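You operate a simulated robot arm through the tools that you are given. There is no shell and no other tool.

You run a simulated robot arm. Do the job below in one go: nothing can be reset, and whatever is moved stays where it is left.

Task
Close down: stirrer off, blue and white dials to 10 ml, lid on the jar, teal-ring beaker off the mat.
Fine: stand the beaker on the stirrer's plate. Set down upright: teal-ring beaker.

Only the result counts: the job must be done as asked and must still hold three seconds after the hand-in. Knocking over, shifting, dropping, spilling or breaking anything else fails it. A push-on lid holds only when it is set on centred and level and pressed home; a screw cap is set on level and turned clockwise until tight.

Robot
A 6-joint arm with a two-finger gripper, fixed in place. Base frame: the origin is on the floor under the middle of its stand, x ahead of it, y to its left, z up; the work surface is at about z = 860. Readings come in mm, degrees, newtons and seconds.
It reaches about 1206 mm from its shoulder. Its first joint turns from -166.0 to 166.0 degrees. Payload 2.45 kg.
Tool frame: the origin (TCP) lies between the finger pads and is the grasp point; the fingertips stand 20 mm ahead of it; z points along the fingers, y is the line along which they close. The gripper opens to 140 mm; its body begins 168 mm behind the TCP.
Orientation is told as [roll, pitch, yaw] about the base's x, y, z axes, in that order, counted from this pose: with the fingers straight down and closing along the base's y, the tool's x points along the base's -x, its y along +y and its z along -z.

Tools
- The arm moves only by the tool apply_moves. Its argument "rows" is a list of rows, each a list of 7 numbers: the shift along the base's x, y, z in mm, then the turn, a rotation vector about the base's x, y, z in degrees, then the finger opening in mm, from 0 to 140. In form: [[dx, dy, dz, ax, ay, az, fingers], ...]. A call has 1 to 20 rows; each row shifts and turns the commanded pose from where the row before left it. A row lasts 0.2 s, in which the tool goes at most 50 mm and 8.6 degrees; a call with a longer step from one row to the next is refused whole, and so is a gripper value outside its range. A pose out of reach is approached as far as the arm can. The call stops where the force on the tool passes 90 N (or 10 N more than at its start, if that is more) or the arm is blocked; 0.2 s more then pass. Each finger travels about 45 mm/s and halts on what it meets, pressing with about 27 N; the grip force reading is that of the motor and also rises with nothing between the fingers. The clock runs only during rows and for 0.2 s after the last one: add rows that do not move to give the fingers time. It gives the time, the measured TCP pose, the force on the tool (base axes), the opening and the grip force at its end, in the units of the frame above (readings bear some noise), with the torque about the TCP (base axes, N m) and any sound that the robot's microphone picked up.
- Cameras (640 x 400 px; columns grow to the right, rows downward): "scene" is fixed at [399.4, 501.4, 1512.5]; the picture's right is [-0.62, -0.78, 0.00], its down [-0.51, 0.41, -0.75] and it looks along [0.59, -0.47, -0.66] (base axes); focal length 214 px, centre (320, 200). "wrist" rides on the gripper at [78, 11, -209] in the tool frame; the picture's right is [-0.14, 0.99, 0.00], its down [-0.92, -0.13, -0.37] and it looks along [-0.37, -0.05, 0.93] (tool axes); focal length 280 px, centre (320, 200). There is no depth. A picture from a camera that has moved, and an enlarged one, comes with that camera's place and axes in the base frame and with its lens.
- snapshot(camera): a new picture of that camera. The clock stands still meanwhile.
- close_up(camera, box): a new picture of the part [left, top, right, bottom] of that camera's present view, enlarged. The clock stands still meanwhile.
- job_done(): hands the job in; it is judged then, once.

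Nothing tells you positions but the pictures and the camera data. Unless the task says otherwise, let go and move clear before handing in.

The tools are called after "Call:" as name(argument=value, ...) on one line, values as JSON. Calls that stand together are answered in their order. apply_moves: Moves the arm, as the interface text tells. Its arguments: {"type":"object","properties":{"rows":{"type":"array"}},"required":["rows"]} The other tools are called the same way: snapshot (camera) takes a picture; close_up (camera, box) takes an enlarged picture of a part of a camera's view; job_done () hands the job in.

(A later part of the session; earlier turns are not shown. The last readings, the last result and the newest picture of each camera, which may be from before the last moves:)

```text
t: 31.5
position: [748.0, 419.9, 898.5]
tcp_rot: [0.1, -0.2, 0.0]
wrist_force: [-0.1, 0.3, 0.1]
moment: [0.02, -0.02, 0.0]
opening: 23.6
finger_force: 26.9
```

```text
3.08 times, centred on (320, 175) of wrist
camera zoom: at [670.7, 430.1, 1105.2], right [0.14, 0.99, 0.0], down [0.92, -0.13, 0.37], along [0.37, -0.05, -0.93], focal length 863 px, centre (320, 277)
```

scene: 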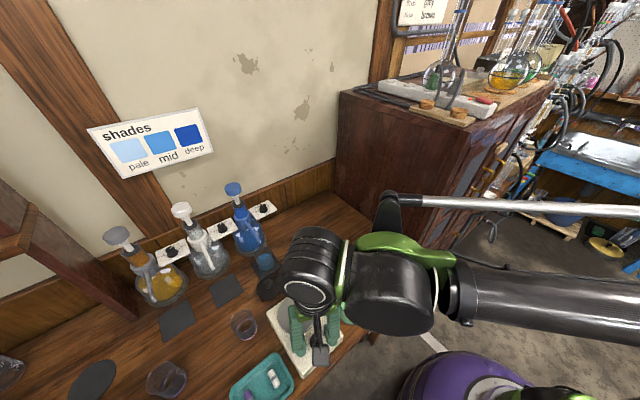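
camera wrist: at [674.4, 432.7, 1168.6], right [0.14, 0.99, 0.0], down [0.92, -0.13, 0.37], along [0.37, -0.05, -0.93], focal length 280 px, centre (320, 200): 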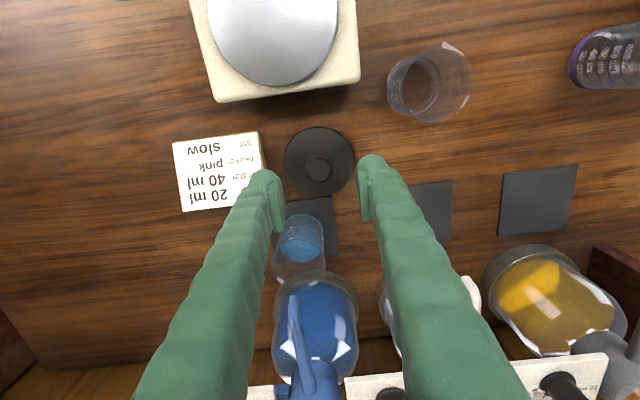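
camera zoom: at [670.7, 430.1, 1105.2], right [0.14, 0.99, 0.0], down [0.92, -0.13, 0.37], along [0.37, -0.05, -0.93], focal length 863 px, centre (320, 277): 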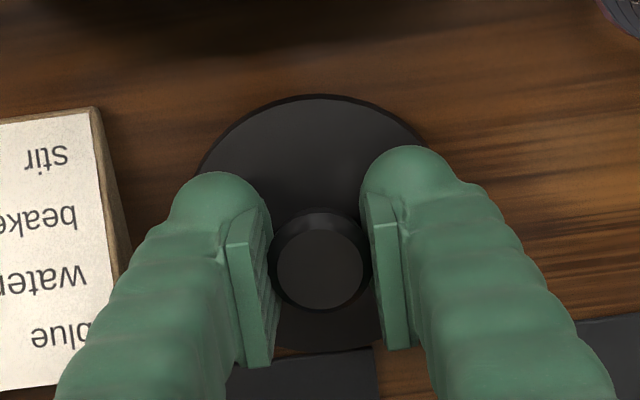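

The lid knob is held. I'm lifting and checking the hold and level.

Call:
apply_moves(rows=[[0, 0, 10, 0, 0, 0, 16], [0, 0, 20, 0, 0, 0, 16], [0, 0, 30, 0, 0, 0, 16], [0, 0, 40, 0, 0, 0, 16], [0, 0, 40, 0, 0, 0, 16], [0, 0, 0, 0, 0, 0, 16]])

Call:
snapshot(camera="wrist")

Call:
close_up(camera="scene", box=[200, 180, 360, 320])

```text
t: 32.9
position: [746.3, 420.2, 1036.3]
tcp_rot: [0.1, -0.2, 0.0]
wrist_force: [-0.1, -0.7, -0.3]
moment: [0.02, 0.02, 0.0]
opening: 16.0
finger_force: 0.0
```

```text
taken
camera wrist: at [669.6, 430.7, 1245.0], right [0.14, 0.99, 0.0], down [0.92, -0.13, 0.37], along [0.37, -0.05, -0.93], focal length 280 px, centre (320, 200)
```

wrist: 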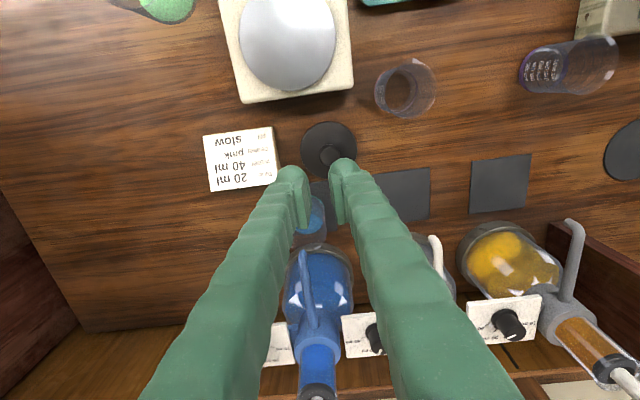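

```text
2.86 times, centred on (280, 250) of scene
camera zoom: at [399.4, 501.4, 1512.5], right [-0.62, -0.78, 0.0], down [-0.51, 0.41, -0.75], along [0.59, -0.47, -0.66], focal length 613 px, centre (434, 57)
```

zoom: 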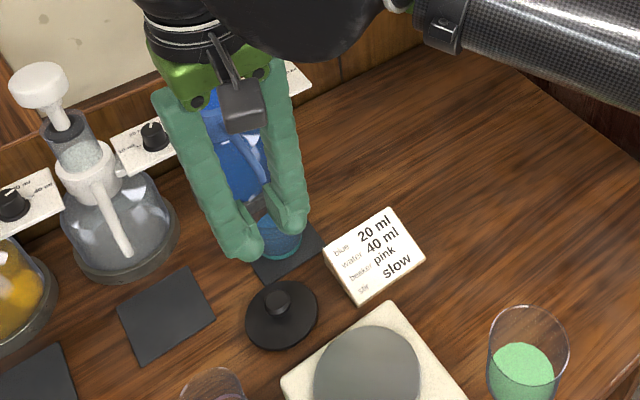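

The fingers slipped off the bevelled top of the knob and left the lid in place, so the knob is lower than I estimated. I'm going back down further in small steps before gripping.

Call:
apply_moves(rows=[[0, 0, -40, 0, 0, 0, 46], [0, 0, -40, 0, 0, 0, 46], [0, 0, -40, 0, 0, 0, 46], [0, 0, -18, 0, 0, 0, 46], [0, 0, -3, 0, 0, 0, 46], [0, 0, -2, 0, 0, 0, 46]])

Call:
close_up(camera="wrist", box=[240, 110, 400, 240])

```text
t: 34.3
position: [747.7, 420.8, 895.7]
tcp_rot: [0.2, -0.1, 0.0]
wrist_force: [-0.6, -1.0, 0.8]
moment: [-0.02, 0.04, 0.01]
opening: 46.1
finger_force: 0.0
```

```text
3.08 times, centred on (320, 175) of wrist
camera zoom: at [670.0, 430.8, 1103.3], right [0.14, 0.99, 0.0], down [0.92, -0.13, 0.37], along [0.37, -0.05, -0.93], focal length 863 px, centre (320, 277)
```

zoom: 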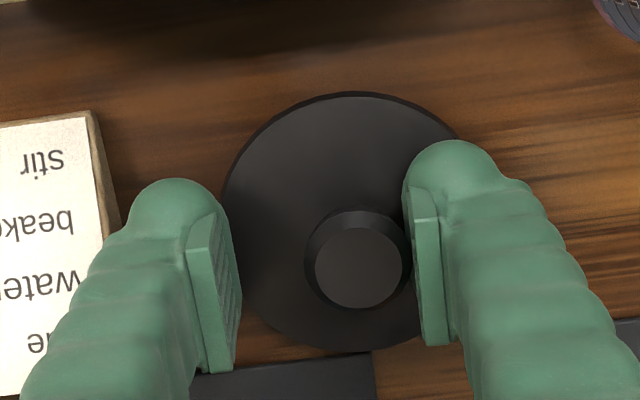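

Call:
apply_moves(rows=[[0, 4.5, 0, 0, 0, 0, 46], [0, 4.5, 0, 0, 0, 0, 46], [0, 0, -2, 0, 0, 0, 46], [0, 0, -2, 0, 0, 0, 46]])

Call:
apply_moves(rows=[[0, 0, -2, 0, 0, 0, 46], [0, 0, -1.5, 0, 0, 0, 46]])

Call:
close_up(camera="wrist", box=[240, 110, 400, 240])

```text
t: 35.3
position: [747.8, 429.3, 893.3]
tcp_rot: [0.2, -0.1, 0.0]
wrist_force: [11.7, 4.9, 45.0]
moment: [0.38, -0.06, -0.07]
opening: 46.4
finger_force: 0.4
```

```text
t: 35.8
position: [746.5, 428.3, 893.8]
tcp_rot: [0.1, -0.3, 0.1]
wrist_force: [1.3, 2.6, 50.7]
moment: [0.21, 0.2, -0.02]
opening: 43.2
finger_force: 17.0
stopped in row 2: the force on the tool passed its limit at 97 N (the readings are from after the stop); the commanded pose is now the measured one
```

```text
3.08 times, centred on (320, 175) of wrist
camera zoom: at [668.6, 438.5, 1101.1], right [0.14, 0.99, 0.0], down [0.92, -0.13, 0.37], along [0.37, -0.05, -0.93], focal length 863 px, centre (320, 277)
```

zoom: 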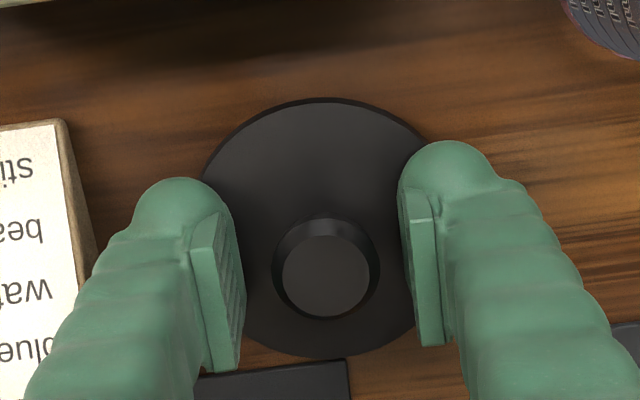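

The disc top is at about z=873, so the pads end well above the fingertips and only caught the knob's bevel. Before retrying I'm lifting away to inspect the finger and pad shape with the scene camera.

Call:
apply_moves(rows=[[0, 0, 20, 0, 0, 0, 46], [0, 0, 40, 0, 0, 0, 46], [0, 0, 45, 0, 0, -8, 46], [-20, -10, 40, 0, 0, -8, 46], [-20, -10, 40, 0, 0, -8, 46], [-20, -10, 40, 0, 0, -8, 46], [-20, -10, 40, 0, 0, -6.5, 46], [-20, -10, 40, 0, 0, 0, 46], [-20, -10, 40, 0, 0, 0, 46], [0, 0, 0, 0, 0, 0, 46]])

Call:
snapshot(camera="scene")

Call:
snapshot(camera="wrist")

```text
t: 38.0
position: [628.3, 368.8, 1237.0]
tcp_rot: [0.1, -0.1, -38.5]
wrist_force: [-0.2, -0.2, -1.2]
moment: [0.0, 0.01, -0.03]
opening: 45.9
finger_force: 0.1
```

```text
taken
```

scene: 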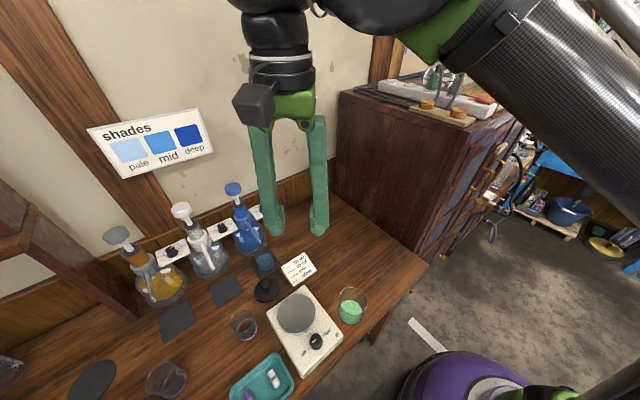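

```text
taken
camera wrist: at [573.7, 426.0, 1444.9], right [0.72, 0.69, 0.0], down [0.64, -0.67, 0.37], along [0.26, -0.27, -0.93], focal length 280 px, centre (320, 200)
```

wrist: 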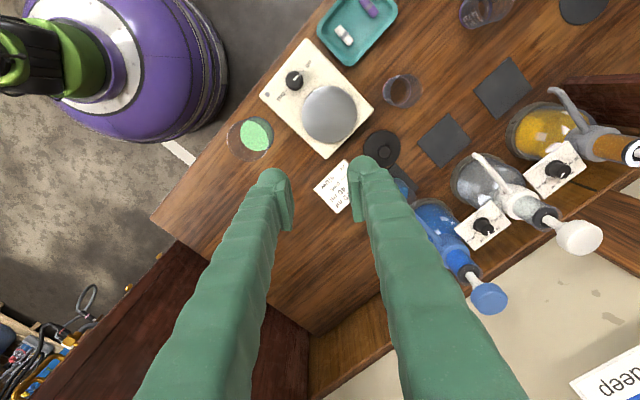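

Call:
close_up(camera="scene", box=[220, 100, 360, 250])

Call:
close_up(camera="scene", box=[250, 190, 340, 245])

Call:
close_up(camera="scene", box=[240, 265, 290, 310])

Call:
close_up(camera="wrist", box=[440, 140, 610, 270])

```text
2.67 times, centred on (290, 175) of scene
camera zoom: at [399.4, 501.4, 1512.5], right [-0.62, -0.78, 0.0], down [-0.51, 0.41, -0.75], along [0.59, -0.47, -0.66], focal length 572 px, centre (400, 267)
```

zoom: 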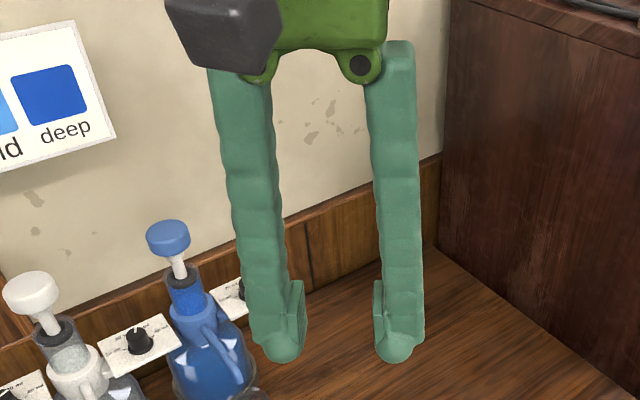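

```text
7.11 times, centred on (295, 218) of scene
camera zoom: at [399.4, 501.4, 1512.5], right [-0.62, -0.78, 0.0], down [-0.51, 0.41, -0.75], along [0.59, -0.47, -0.66], focal length 1525 px, centre (498, 76)
```

zoom: 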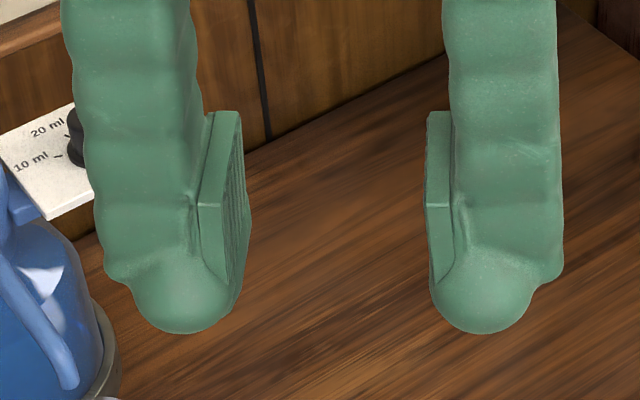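

```text
8.89 times, centred on (265, 288) of scene
camera zoom: at [399.4, 501.4, 1512.5], right [-0.62, -0.78, 0.0], down [-0.51, 0.41, -0.75], along [0.59, -0.47, -0.66], focal length 1906 px, centre (809, -578)
```

zoom: 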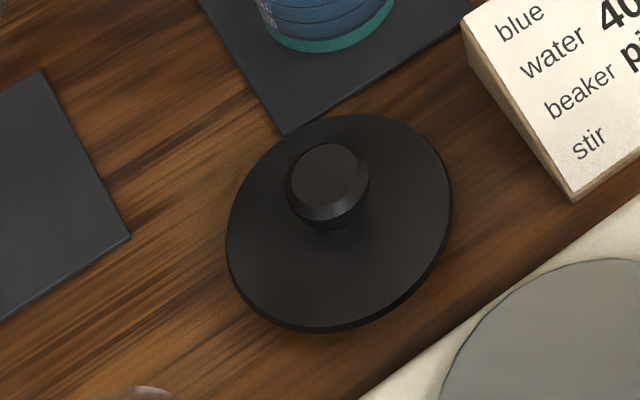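

```text
3.08 times, centred on (525, 205) of wrist
camera zoom: at [573.7, 426.0, 1444.9], right [0.72, 0.69, 0.0], down [0.64, -0.67, 0.37], along [0.26, -0.27, -0.93], focal length 863 px, centre (-311, 185)
```

zoom: 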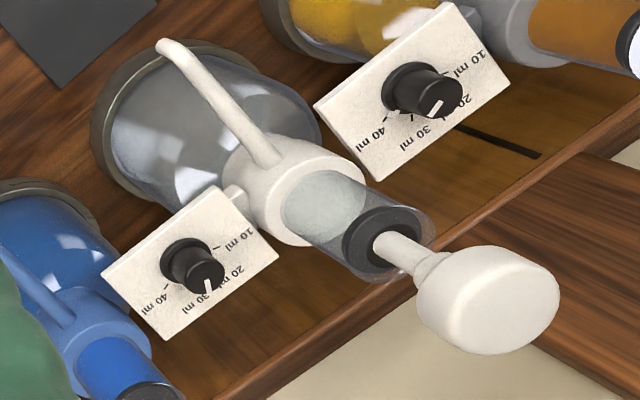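

Call:
close_up(camera="scene", box=[262, 202, 298, 240])

Call:
close_up(camera="scene", box=[305, 202, 341, 240])

```text
10.53 times, centred on (280, 221) of scene
camera zoom: at [399.4, 501.4, 1512.5], right [-0.62, -0.78, 0.0], down [-0.51, 0.41, -0.75], along [0.59, -0.47, -0.66], focal length 2258 px, centre (741, -21)
```

zoom: 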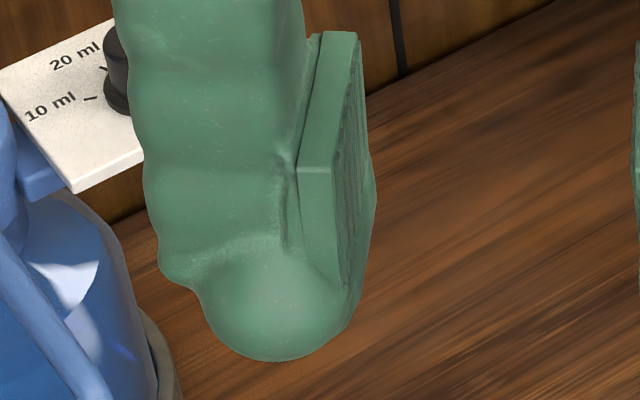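

```text
10.53 times, centred on (323, 221) of scene
camera zoom: at [399.4, 501.4, 1512.5], right [-0.62, -0.78, 0.0], down [-0.51, 0.41, -0.75], along [0.59, -0.47, -0.66], focal length 2258 px, centre (288, -21)
```

zoom: 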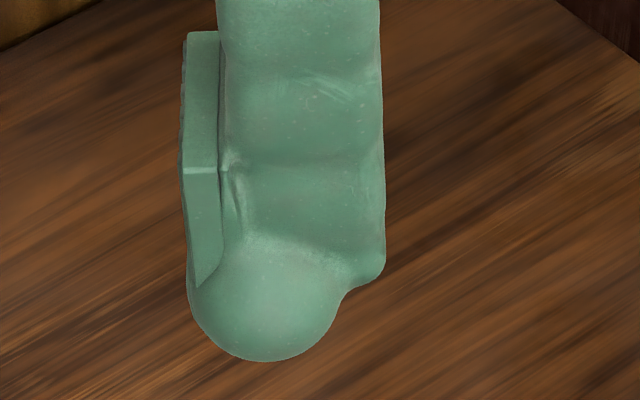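

The pads are about 27 mm tall and the rounded tips hang below them. A 45° lean will bring a pad corner much closer to the disc, so I'll grip the knob that way, starting above the lid.

Call:
apply_moves(rows=[[14, 12, -28, 0, 0, 7.7, 46], [14, 12, -28, 0, 0, 7.7, 46], [14, 12, -28, 0, 0, 7.7, 46], [14, 12, -28, 0, 0, 7.7, 46], [14, 12, -28, 0, 0, 7.7, 46], [10, 0, -15, 0, -7.5, 0, 46], [10, 0, -15, 0, -7.5, 0, 46], [10, 0, -15, 0, -7.5, 0, 46], [10, 0, -15, 0, -7.5, 0, 46], [10, 0, -15, 0, -7.5, 0, 46], [10, 0, -15, 0, -7.5, 0, 46], [0, 0, 0, 0, 0, 0, 46]])

Call:
snapshot(camera="wrist")

Call:
snapshot(camera="scene")

```text
t: 40.6
position: [757.8, 430.2, 1005.2]
tcp_rot: [0.1, -45.3, 0.0]
wrist_force: [0.0, 0.8, -0.4]
moment: [-0.02, 0.02, 0.02]
opening: 46.2
finger_force: 0.0
```

```text
taken
camera wrist: at [555.2, 439.9, 1095.7], right [0.09, 0.99, 0.1], down [0.39, -0.13, 0.91], along [0.92, -0.05, -0.4], focal length 280 px, centre (320, 200)
```

wrist: 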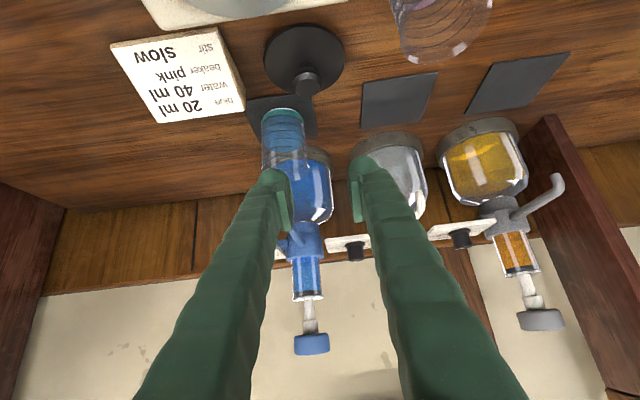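

```text
taken
```

scene: 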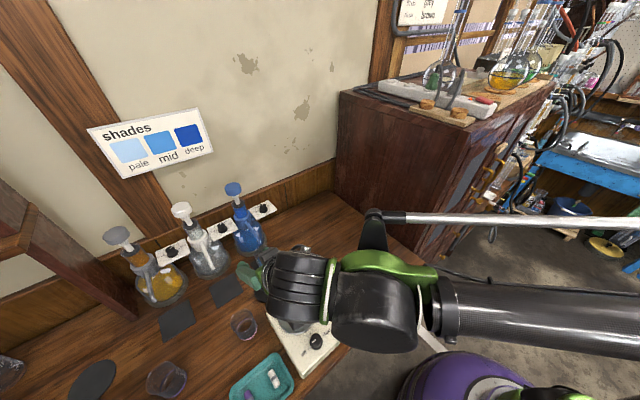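

Call:
close_up(camera="wrist", box=[250, 10, 370, 110])

Call:
close_up(camera="wrist", box=[230, 90, 390, 260])

```text
4.00 times, centred on (310, 60) of wrist
camera zoom: at [555.2, 439.9, 1095.7], right [0.09, 0.99, 0.1], down [0.39, -0.13, 0.91], along [0.92, -0.05, -0.4], focal length 1122 px, centre (360, 760)
```

zoom: 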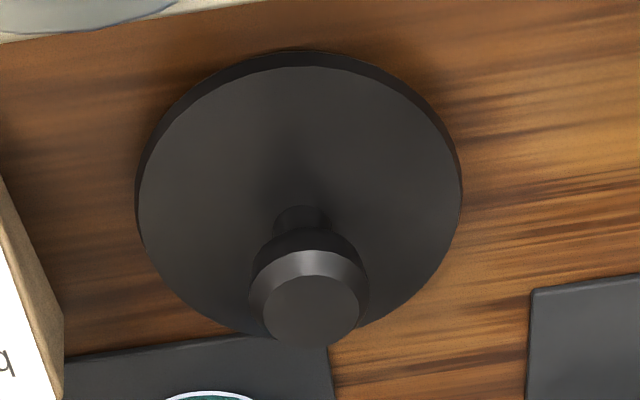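

```text
2.35 times, centred on (310, 175) of wrist
camera zoom: at [555.2, 439.9, 1095.7], right [0.09, 0.99, 0.1], down [0.39, -0.13, 0.91], along [0.92, -0.05, -0.4], focal length 660 px, centre (344, 259)
```

zoom: 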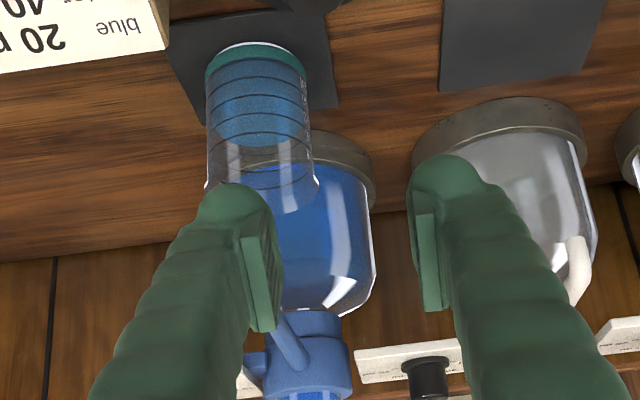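

From here I can see the knob is mushroom-shaped: a narrow stem, its widest ring at z≈891 and its top at z≈899. The fingers are lined up, so I'm descending with the 45° lean.

Call:
apply_moves(rows=[[0, 0, -40, 0, 0, 0, 46], [0, 0, -40, 0, 0, 0, 46], [0, 0, -15, 0, 0, 0, 46], [0, 0, -8, 0, 0, 0, 46], [0, 0, 0, 0, 0, 0, 46]])

Call:
snapshot(camera="wrist")

Call:
close_up(camera="wrist", box=[240, 130, 400, 230])

```text
t: 41.8
position: [759.5, 428.6, 901.2]
tcp_rot: [0.2, -45.2, 0.2]
wrist_force: [0.5, 0.9, -0.3]
moment: [0.0, 0.0, -0.02]
opening: 46.4
finger_force: 0.0
```

```text
taken
camera wrist: at [556.9, 439.3, 992.7], right [0.09, 0.99, 0.1], down [0.39, -0.13, 0.91], along [0.92, -0.05, -0.4], focal length 280 px, centre (320, 200)
```

wrist: 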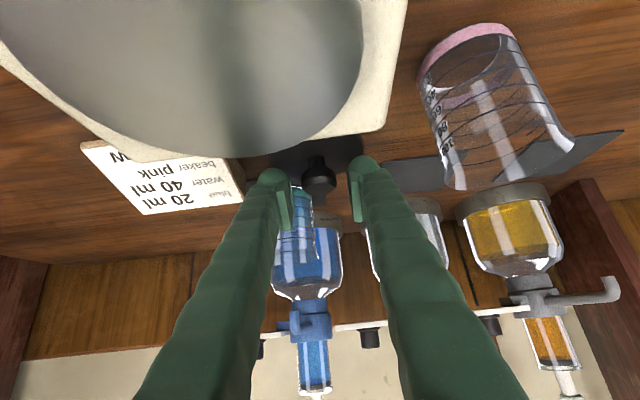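

```text
4.00 times, centred on (320, 180) of wrist
camera zoom: at [556.9, 439.3, 992.7], right [0.09, 0.99, 0.1], down [0.39, -0.13, 0.91], along [0.92, -0.05, -0.4], focal length 1122 px, centre (320, 280)
```

zoom: 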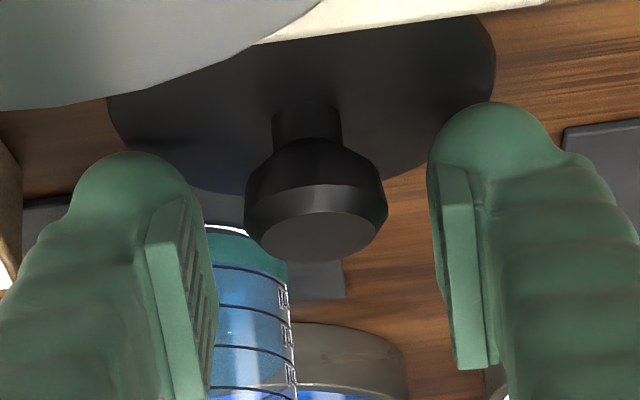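

Call:
apply_moves(rows=[[-2, -1.5, -2, 0, 0, 0, 46], [0, 0, -2, 0, 0, 0, 46], [0, 0, -1, 0, 0, 0, 46], [0, 0, 0, 0, 0, 0, 46]])

Call:
close_up(camera="wrist", box=[240, 130, 400, 230])

```text
t: 42.8
position: [757.7, 426.8, 897.3]
tcp_rot: [0.2, -45.3, 0.1]
wrist_force: [2.1, 0.6, 22.5]
moment: [0.55, -0.04, 0.02]
opening: 46.5
finger_force: 0.2
```

```text
4.00 times, centred on (320, 180) of wrist
camera zoom: at [554.4, 437.2, 988.6], right [0.09, 0.99, 0.1], down [0.39, -0.13, 0.91], along [0.92, -0.05, -0.4], focal length 1122 px, centre (320, 280)
```

zoom: 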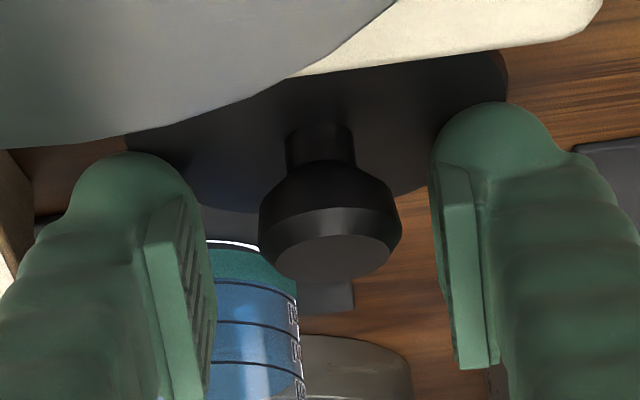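

Light contact with the disc. I'm raising 1 mm and closing on the knob.

Call:
apply_moves(rows=[[0, 0, 1.5, 0, 0, 0, 46], [0, 0, 0, 0, 0, 0, 20], [0, 0, 0, 0, 0, 0, 14], [0, 0, 0, 0, 0, 0, 14], [0, 0, 0, 0, 0, 0, 14], [0, 0, 0, 0, 0, 0, 14]])

Call:
close_up(camera="wrist", box=[240, 130, 400, 230])

```text
t: 44.2
position: [756.9, 427.9, 898.7]
tcp_rot: [0.2, -45.3, 0.0]
wrist_force: [3.7, 8.3, 36.8]
moment: [0.09, 0.02, -0.05]
opening: 22.9
finger_force: 27.1
```

```text
4.00 times, centred on (320, 180) of wrist
camera zoom: at [553.8, 437.7, 990.2], right [0.09, 0.99, 0.1], down [0.39, -0.13, 0.91], along [0.92, -0.05, -0.39], focal length 1122 px, centre (320, 280)
```

zoom: 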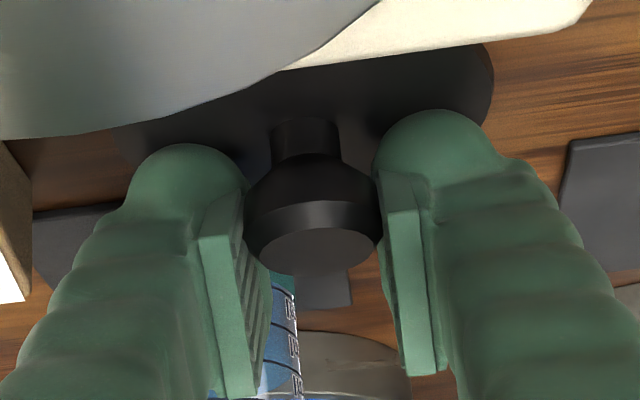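

The knob is clamped, reading 22.9 mm. I'm lifting just a few millimetres first to check that the lid really follows.

Call:
apply_moves(rows=[[0, 0, 1.5, 0, 0, 0, 10], [0, 0, 1.5, 0, 0, 0, 10], [0, 0, 1.5, 0, 0, 0, 10], [0, 0, 1.5, 0, 0, 0, 10], [0, 0, 0, 0, 0, 0, 10]])

Call:
close_up(camera="wrist", box=[240, 130, 400, 230])

Call:
close_up(camera="scene", box=[230, 250, 300, 310])

```text
t: 45.4
position: [756.0, 428.0, 904.4]
tcp_rot: [0.1, -45.2, 0.0]
wrist_force: [0.2, -0.1, -0.1]
moment: [-0.02, -0.03, 0.0]
opening: 22.7
finger_force: 26.8
```

```text
4.00 times, centred on (320, 180) of wrist
camera zoom: at [553.7, 437.3, 995.9], right [0.09, 0.99, 0.1], down [0.39, -0.13, 0.91], along [0.92, -0.05, -0.4], focal length 1122 px, centre (320, 280)
```

zoom: 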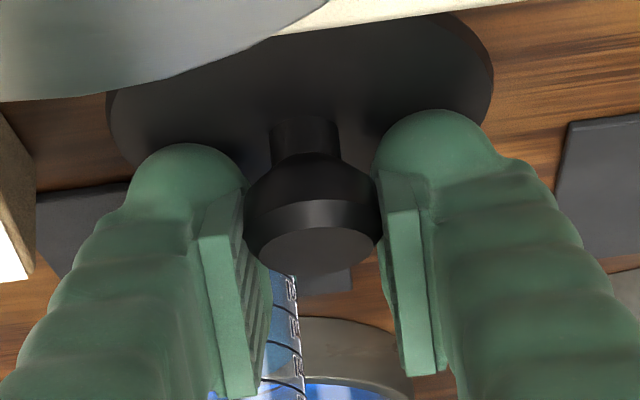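

```text
6.67 times, centred on (265, 280) of scene
camera zoom: at [399.4, 501.4, 1512.5], right [-0.62, -0.78, 0.0], down [-0.51, 0.41, -0.75], along [0.59, -0.47, -0.66], focal length 1430 px, centre (687, -333)
```

zoom: 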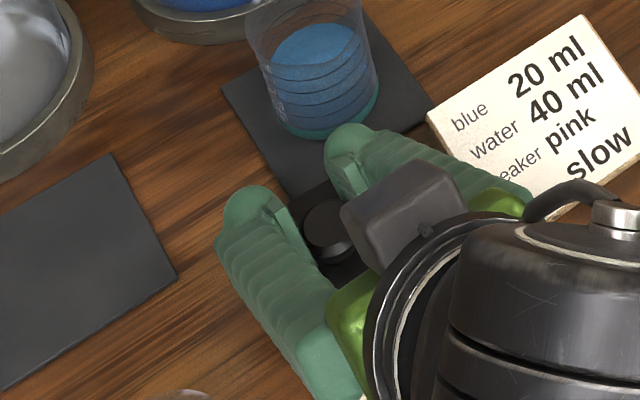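

The lid follows the gripper. I'm lifting it clear and checking again.

Call:
apply_moves(rows=[[0, 0, 6, 0, 0, 0, 10], [0, 0, 12, 0, 0, 0, 10], [0, 0, 25, 0, 0, 0, 10], [0, 0, 35, 0, 0, 0, 10], [0, 0, 35, 0, 0, 0, 10], [0, 0, 15, 0, 0, 0, 10], [0, 0, 0, 0, 0, 0, 10]])

Call:
snapshot(camera="wrist")

Call:
close_up(camera="scene", box=[220, 210, 320, 310])

```text
t: 47.0
position: [757.4, 426.4, 1032.9]
tcp_rot: [0.2, -45.2, 0.1]
wrist_force: [0.2, 0.8, -0.6]
moment: [0.0, -0.02, 0.02]
opening: 22.6
finger_force: 26.9
```

```text
taken
camera wrist: at [554.5, 436.9, 1123.7], right [0.09, 0.99, 0.1], down [0.39, -0.13, 0.91], along [0.92, -0.05, -0.4], focal length 280 px, centre (320, 200)
```

wrist: 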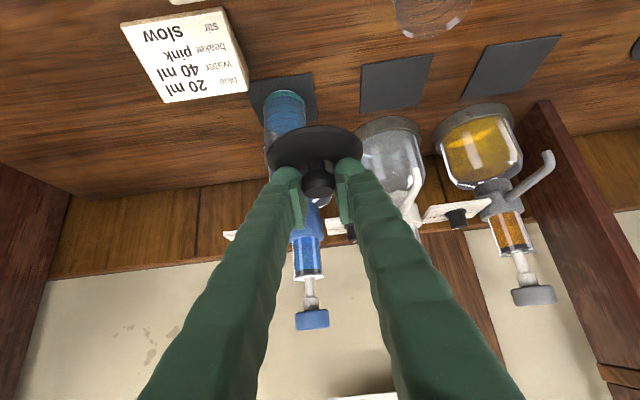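

```text
4.00 times, centred on (270, 260) of scene
camera zoom: at [399.4, 501.4, 1512.5], right [-0.62, -0.78, 0.0], down [-0.51, 0.41, -0.75], along [0.59, -0.47, -0.66], focal length 858 px, centre (520, -40)
```

zoom: 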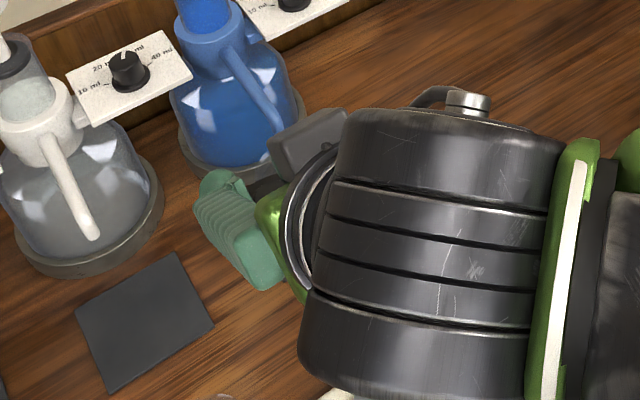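

The lid is in the air with the fingers. I'm checking its level closely.

Call:
close_up(camera="wrist", box=[250, 110, 390, 210])

```text
4.00 times, centred on (320, 160) of wrist
camera zoom: at [554.5, 436.9, 1123.7], right [0.09, 0.99, 0.1], down [0.39, -0.13, 0.91], along [0.92, -0.05, -0.4], focal length 1122 px, centre (320, 360)
```

zoom: 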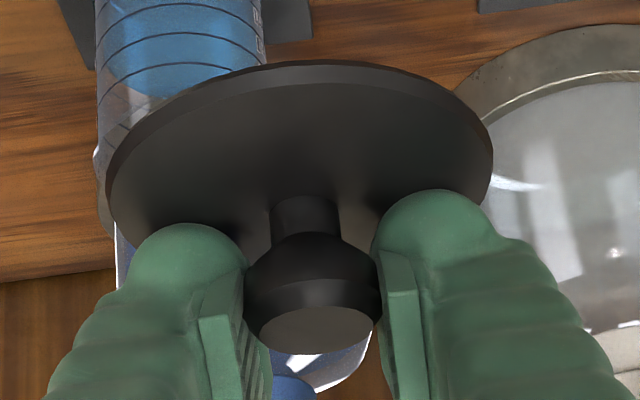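

The lid looks level in the grip. I'm carrying it over to above the jar, staying high.

Call:
apply_moves(rows=[[-34.6, -25.3, 0, 0, 0, 0, 10], [-34.6, -25.3, 0, 0, 0, 0, 10], [-34.6, -25.3, 0, 0, 0, 0, 10], [-34.6, -25.3, 0, 0, 0, 0, 10], [-34.6, -25.3, 0, 0, 0, 0, 10], [-34.6, -25.3, 0, 0, 0, 0, 10], [0, 0, 0, 0, 0, 0, 10]])

Call:
snapshot(camera="wrist")

Call:
snapshot(camera="scene")

```text
t: 48.6
position: [550.3, 274.9, 1030.9]
tcp_rot: [0.1, -45.1, 0.0]
wrist_force: [0.8, -0.3, -0.1]
moment: [0.0, -0.03, 0.0]
opening: 22.9
finger_force: 27.7
```

```text
taken
camera wrist: at [347.1, 284.6, 1122.7], right [0.09, 0.99, 0.1], down [0.39, -0.13, 0.91], along [0.92, -0.05, -0.4], focal length 280 px, centre (320, 200)
```

wrist: 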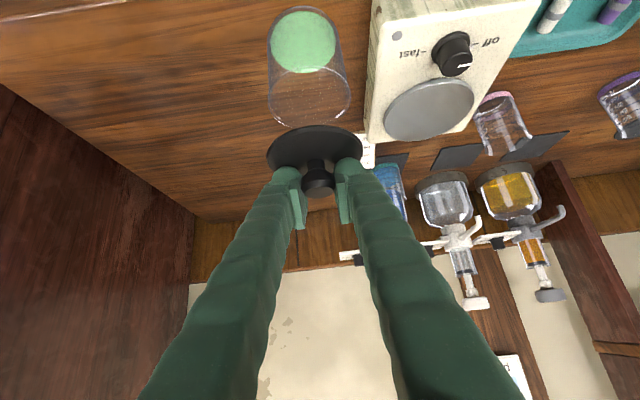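

```text
taken
```

scene: 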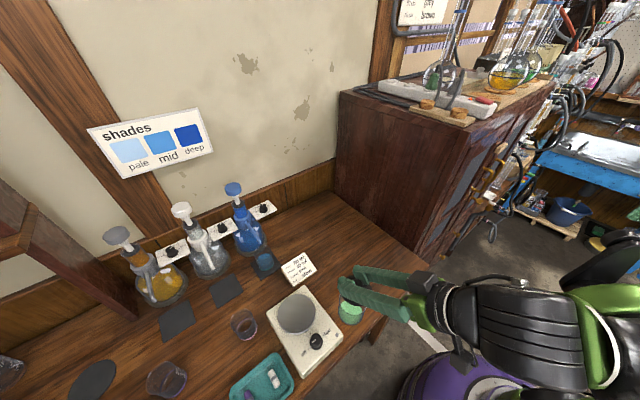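

Call:
close_up(camera="wrist", box=[240, 0, 400, 200])

Call:
close_up(camera="wrist", box=[250, 70, 370, 190])

Call:
close_up(camera="scene", box=[310, 240, 420, 340])

```text
2.00 times, centred on (320, 100) of wrist
camera zoom: at [347.1, 284.6, 1122.7], right [0.09, 0.99, 0.1], down [0.39, -0.13, 0.91], along [0.92, -0.05, -0.4], focal length 561 px, centre (320, 400)
```

zoom: 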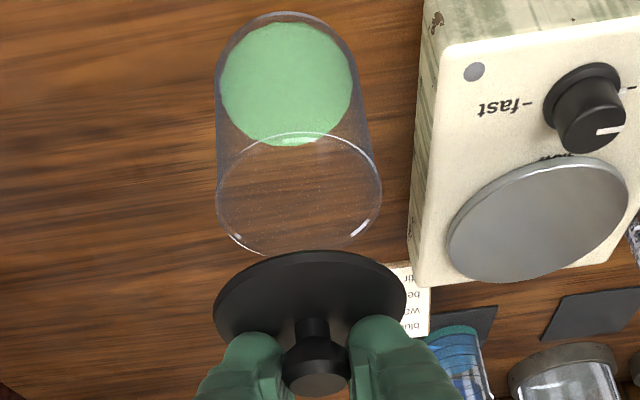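

```text
3.33 times, centred on (310, 130) of wrist
camera zoom: at [347.1, 284.6, 1122.7], right [0.09, 0.99, 0.1], down [0.39, -0.13, 0.91], along [0.92, -0.05, -0.4], focal length 935 px, centre (353, 433)
```

zoom: 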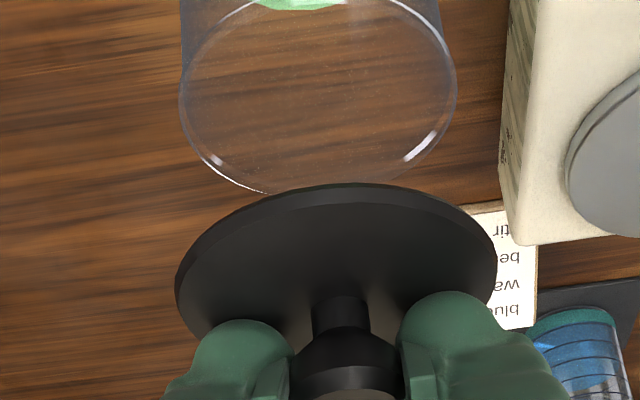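

```text
4.00 times, centred on (365, 290) of scene
camera zoom: at [399.4, 501.4, 1512.5], right [-0.62, -0.78, 0.0], down [-0.51, 0.41, -0.75], along [0.59, -0.47, -0.66], focal length 858 px, centre (140, -160)
```

zoom: 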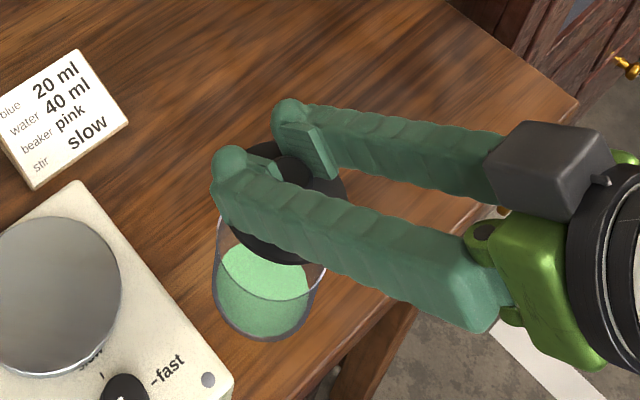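

Call:
close_up(camera="wrist", box=[260, 118, 370, 205])

Call:
close_up(camera="scene", box=[335, 260, 385, 310])

```text
4.60 times, centred on (315, 162) of wrist
camera zoom: at [347.1, 284.6, 1122.7], right [0.09, 0.99, 0.1], down [0.39, -0.13, 0.91], along [0.92, -0.05, -0.4], focal length 1289 px, centre (343, 377)
```

zoom: 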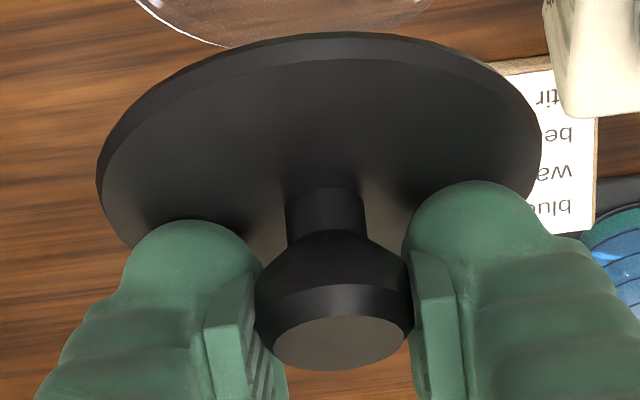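

```text
8.00 times, centred on (360, 285) of scene
camera zoom: at [399.4, 501.4, 1512.5], right [-0.62, -0.78, 0.0], down [-0.51, 0.41, -0.75], along [0.59, -0.47, -0.66], focal length 1716 px, centre (0, -480)
```

zoom: 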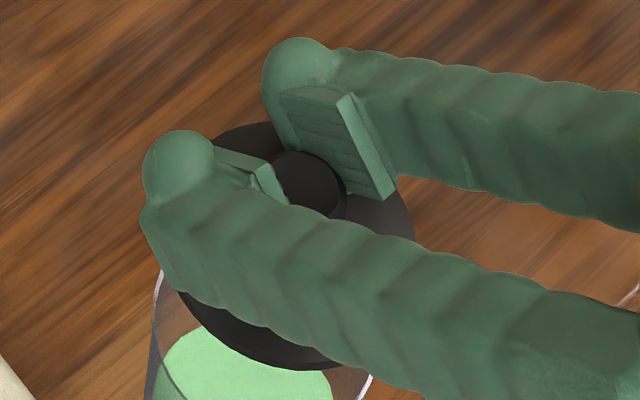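

The lid is level in the grip and within a couple of millimetres of the jar's centre. I'm lowering to just above the rim for a closer alignment check.

Call:
apply_moves(rows=[[0, 0, -15, 0, 0, 0, 10], [0, 0, -15, 0, 0, 0, 10], [0, 0, -8, 0, 0, 0, 10], [0, 0, 0, 0, 0, 0, 10], [0, 0, 0, 0, 0, 0, 10]])

Call:
close_up(camera="wrist", box=[240, 50, 400, 205])

Call:
close_up(camera="scene", box=[325, 265, 385, 325])

```text
t: 49.8
position: [549.4, 276.7, 993.5]
tcp_rot: [0.0, -45.2, 0.0]
wrist_force: [0.4, -0.4, 0.5]
moment: [-0.01, -0.03, 0.02]
opening: 22.9
finger_force: 26.7
```

```text
2.58 times, centred on (320, 128) of wrist
camera zoom: at [346.9, 285.8, 1085.2], right [0.09, 0.99, 0.1], down [0.39, -0.13, 0.91], along [0.92, -0.05, -0.4], focal length 724 px, centre (320, 387)
```

zoom: 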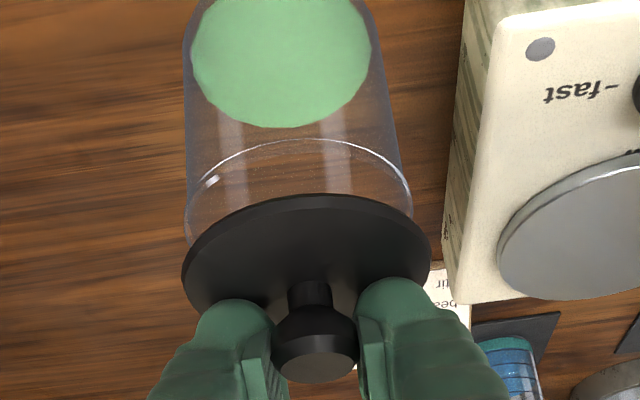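

```text
6.67 times, centred on (355, 295) of scene
camera zoom: at [399.4, 501.4, 1512.5], right [-0.62, -0.78, 0.0], down [-0.51, 0.41, -0.75], along [0.59, -0.47, -0.66], focal length 1430 px, centre (87, -433)
```

zoom: 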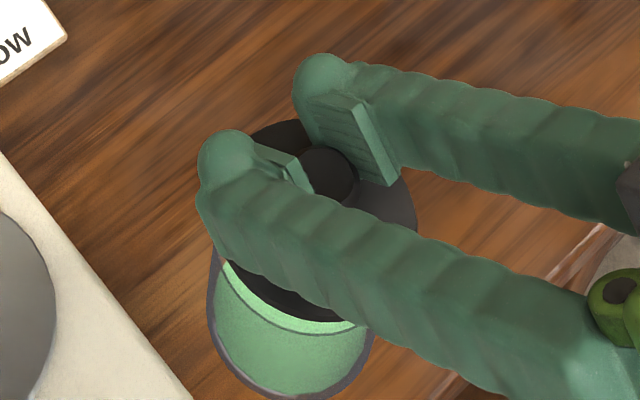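

Both cameras agree the lid is within about 1.5 mm of the jar centre. I'm lowering gently and watching the force.

Call:
apply_moves(rows=[[0, 0, -4, 0, 0, 0, 10], [0, 0, -4, 0, 0, 0, 10], [0, 0, 0, 0, 0, 0, 10]])

Call:
apply_moves(rows=[[0, 0, -2, 0, 0, 0, 10], [0, 0, 0, 0, 0, 0, 10]])

Call:
apply_moves(rows=[[0, 0, -2, 0, 0, 0, 10], [0, 0, 0, 0, 0, 0, 10]])

```text
t: 50.6
position: [549.2, 274.3, 986.8]
tcp_rot: [0.2, -45.2, 0.0]
wrist_force: [0.7, 0.8, -0.2]
moment: [0.0, -0.01, 0.01]
opening: 23.0
finger_force: 27.1
```

```text
t: 51.2
position: [549.3, 275.5, 983.4]
tcp_rot: [0.1, -45.2, 0.1]
wrist_force: [0.4, -0.4, -1.6]
moment: [-0.03, 0.03, -0.02]
opening: 22.8
finger_force: 26.8
```

```text
t: 51.8
position: [549.1, 276.1, 982.8]
tcp_rot: [0.1, -45.2, 0.0]
wrist_force: [0.5, -0.6, -0.4]
moment: [0.04, -0.03, 0.03]
opening: 22.9
finger_force: 27.2
```

Call:
apply_moves(rows=[[0, 0, -2, 0, 0, 0, 10], [0, 0, 0, 0, 0, 0, 10]])

Call:
apply_moves(rows=[[0, 0, -2, 0, 0, 0, 10], [0, 0, 0, 0, 0, 0, 10]])

Call:
close_up(camera="wrist", box=[240, 70, 400, 205])

Call:
close_up(camera="scene", box=[325, 265, 385, 325])

```text
t: 52.4
position: [549.6, 276.9, 981.4]
tcp_rot: [0.1, -45.3, 0.0]
wrist_force: [1.5, -0.4, -0.6]
moment: [-0.03, -0.03, 0.02]
opening: 22.8
finger_force: 27.1
```

```text
t: 53.0
position: [549.7, 277.0, 980.2]
tcp_rot: [0.0, -45.1, 0.0]
wrist_force: [0.6, -0.8, -1.5]
moment: [-0.05, -0.02, 0.04]
opening: 23.1
finger_force: 27.0
```

```text
2.96 times, centred on (320, 138) of wrist
camera zoom: at [346.7, 286.1, 1070.6], right [0.09, 0.99, 0.1], down [0.39, -0.13, 0.91], along [0.92, -0.05, -0.4], focal length 831 px, centre (320, 385)
```

zoom: 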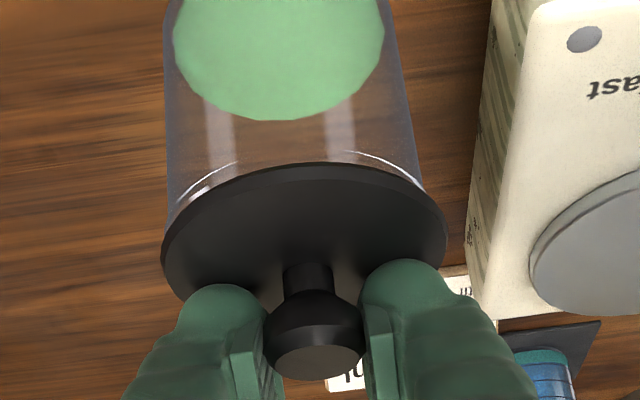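

```text
6.67 times, centred on (355, 295) of scene
camera zoom: at [399.4, 501.4, 1512.5], right [-0.62, -0.78, 0.0], down [-0.51, 0.41, -0.75], along [0.59, -0.47, -0.66], focal length 1430 px, centre (87, -433)
```

zoom: 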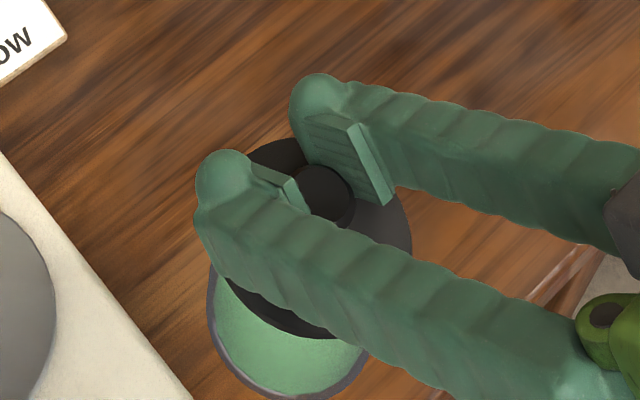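

Call:
apply_moves(rows=[[0, -0.8, -2, 0, 0, 0, 10], [0, 0, 0, 0, 0, 0, 10]])

Call:
apply_moves(rows=[[0, 0, -2, 0, 0, 0, 10], [0, 0, 0, 0, 0, 0, 10]])

Call:
apply_moves(rows=[[0, 0, -1.5, 0, 0, 0, 10], [0, 0, 0, 0, 0, 0, 10]])

Call:
close_up(camera="wrist", box=[240, 70, 400, 205])

```text
t: 53.6
position: [549.0, 275.3, 976.7]
tcp_rot: [0.1, -45.2, 0.0]
wrist_force: [0.3, 1.2, 1.3]
moment: [0.0, -0.03, 0.0]
opening: 22.9
finger_force: 26.9
```

```text
t: 54.2
position: [549.0, 276.0, 976.9]
tcp_rot: [0.1, -45.3, 0.2]
wrist_force: [2.4, -0.7, 36.7]
moment: [0.01, -0.12, -0.02]
opening: 22.7
finger_force: 27.2
```

```text
t: 54.8
position: [547.8, 276.2, 976.4]
tcp_rot: [0.2, -45.4, 0.1]
wrist_force: [9.5, 1.9, 83.4]
moment: [-0.04, -0.01, 0.0]
opening: 22.8
finger_force: 27.2
```

```text
2.96 times, centred on (320, 138) of wrist
camera zoom: at [345.6, 285.0, 1066.5], right [0.09, 0.99, 0.1], down [0.38, -0.13, 0.91], along [0.92, -0.05, -0.39], focal length 831 px, centre (320, 385)
```

zoom: 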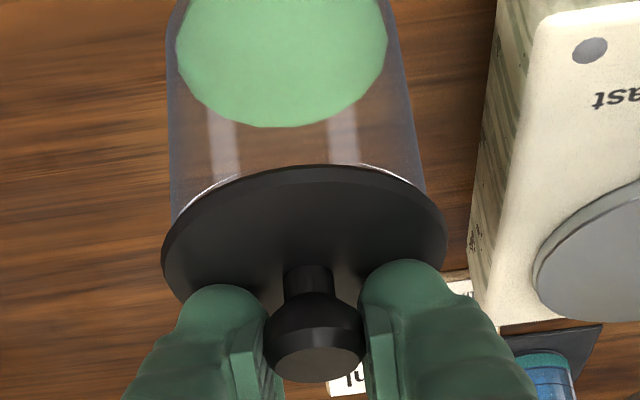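

Call:
close_up(camera="wrist", box=[265, 115, 365, 165])

Call:
close_up(camera="scene", box=[335, 275, 385, 325])

```text
6.40 times, centred on (315, 140) of wrist
camera zoom: at [345.6, 285.0, 1066.5], right [0.09, 0.99, 0.1], down [0.38, -0.13, 0.91], along [0.92, -0.05, -0.39], focal length 1794 px, centre (352, 584)
```

zoom: 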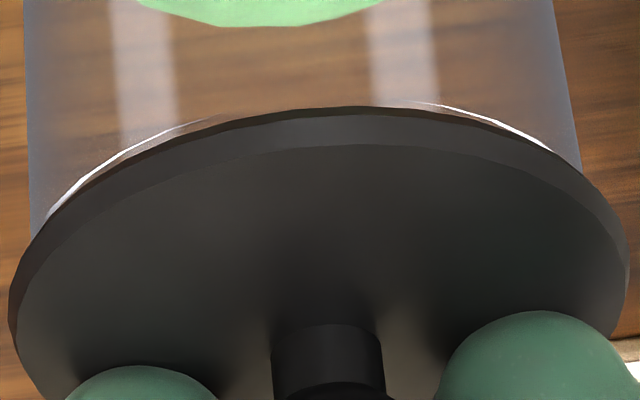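

```text
8.00 times, centred on (360, 300) of scene
camera zoom: at [399.4, 501.4, 1512.5], right [-0.62, -0.78, 0.0], down [-0.51, 0.41, -0.75], along [0.59, -0.47, -0.66], focal length 1716 px, centre (0, -600)
```

zoom: 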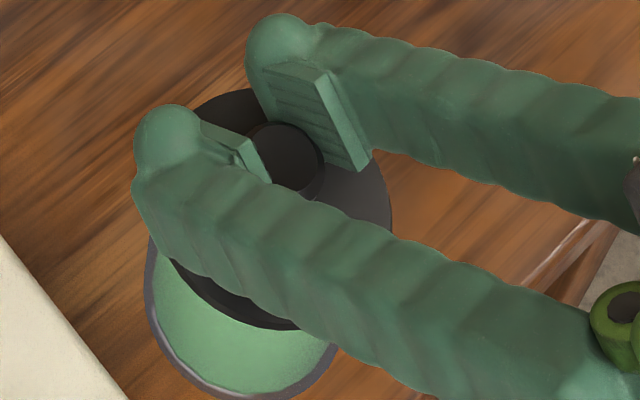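

The lid is seated to within about a millimetre and was pressed evenly with 83 N. I'm easing off and opening the fingers, then backing away upward before a vertical press.

Call:
apply_moves(rows=[[0, 0, 1.5, 0, 0, 0, 10], [0, 0, 1, 0, 0, 0, 10], [0, 0, 0, 0, 0, 0, 10]])

Call:
apply_moves(rows=[[0, 0, 0, 0, 0, 0, 46], [0, 0, 0, 0, 0, 0, 46], [0, 0, 0, 0, 0, 0, 46], [0, 0, 0, 0, 0, 0, 46]])

Call:
close_up(camera="wrist", box=[240, 70, 400, 205])

```text
t: 55.6
position: [548.2, 275.0, 976.2]
tcp_rot: [0.1, -45.2, -0.1]
wrist_force: [12.2, 5.8, 43.5]
moment: [0.18, -0.68, 0.03]
opening: 22.8
finger_force: 26.9
```

```text
t: 56.6
position: [549.1, 274.8, 975.1]
tcp_rot: [0.1, -45.2, 0.1]
wrist_force: [0.6, -0.2, 0.0]
moment: [0.01, 0.0, 0.01]
opening: 46.0
finger_force: 0.1
```

```text
2.96 times, centred on (320, 138) of wrist
camera zoom: at [346.0, 284.9, 1067.0], right [0.09, 0.99, 0.1], down [0.39, -0.13, 0.91], along [0.92, -0.05, -0.4], focal length 831 px, centre (320, 385)
```

zoom: 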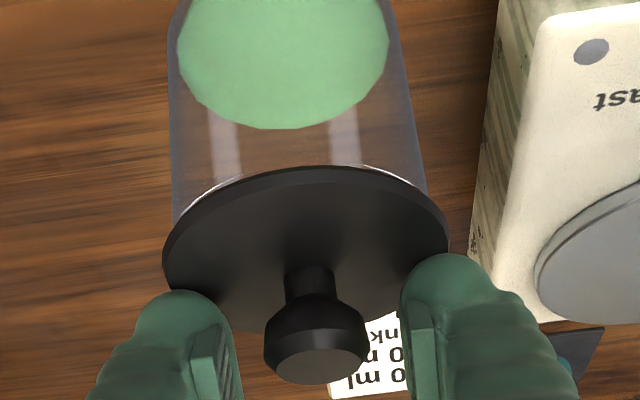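

The lid stays on the jar. I'm rising, turning the tool vertical and lining up over the lid for a level press.

Call:
apply_moves(rows=[[0, 0, 15, 0, 0, 0, 50], [0, 0, 35, 0, 0, 0, 50], [0, 0, 40, 0, 0, 0, 50], [-1.4, 0, 0, 0, 7.5, 0, 40], [-1.4, 0, 0, 0, 7.5, 0, 40], [-1.4, 0, 0, 0, 7.5, 0, 40], [-1.4, 0, 0, 0, 7.5, 0, 40], [-1.4, 0, 0, 0, 7.5, 0, 40], [-1.4, 0, 0, 0, 7.6, 0, 40], [0, 0, 0, 0, 0, 0, 40], [0, 0, 0, 0, 0, 0, 40]])

Call:
snapshot(camera="wrist")

Call:
close_up(camera="wrist", box=[260, 120, 380, 220])

Call:
close_up(camera="scene", box=[320, 265, 390, 335])

```text
t: 59.0
position: [539.9, 275.0, 1066.4]
tcp_rot: [0.2, -0.1, 0.1]
wrist_force: [0.8, 0.3, -0.6]
moment: [0.0, -0.01, -0.03]
opening: 40.0
finger_force: 0.1
```

```text
taken
camera wrist: at [463.0, 285.2, 1274.1], right [0.14, 0.99, 0.0], down [0.92, -0.13, 0.37], along [0.37, -0.05, -0.93], focal length 280 px, centre (320, 200)
```

wrist: 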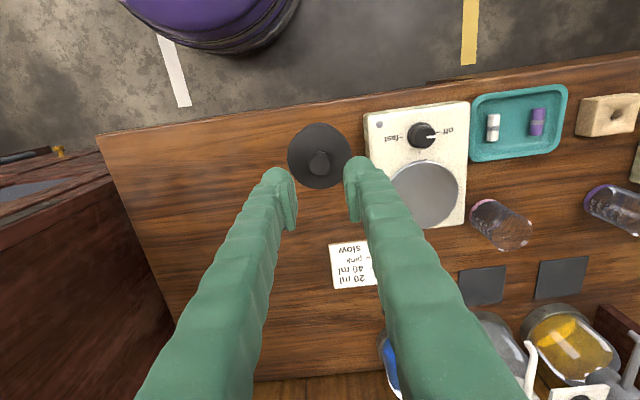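

```text
4.00 times, centred on (320, 170) of wrist
camera zoom: at [463.0, 285.2, 1274.1], right [0.14, 0.99, 0.0], down [0.92, -0.13, 0.37], along [0.37, -0.05, -0.93], focal length 1122 px, centre (320, 320)
```

zoom: 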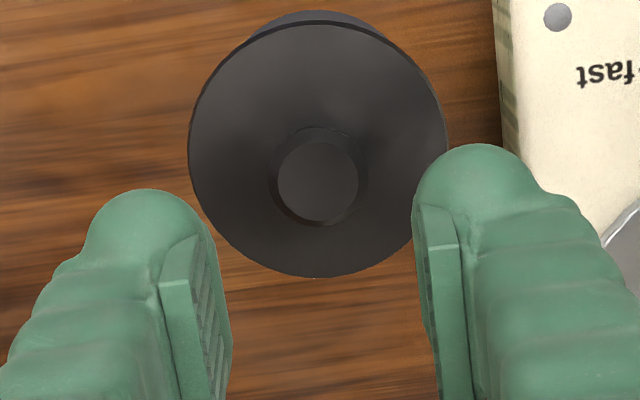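

```text
5.71 times, centred on (355, 300) of scene
camera zoom: at [399.4, 501.4, 1512.5], right [-0.62, -0.78, 0.0], down [-0.51, 0.41, -0.75], along [0.59, -0.47, -0.66], focal length 1226 px, centre (120, -371)
```

zoom: 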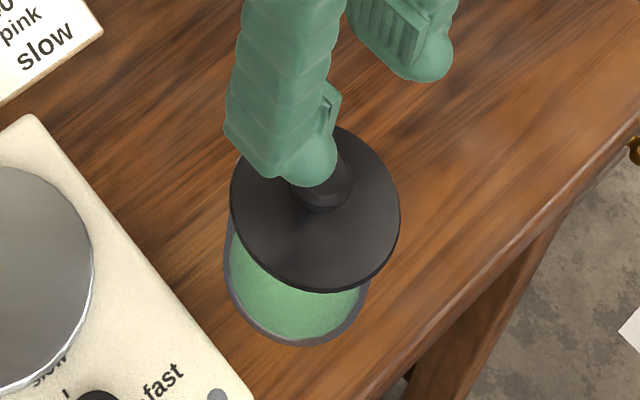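

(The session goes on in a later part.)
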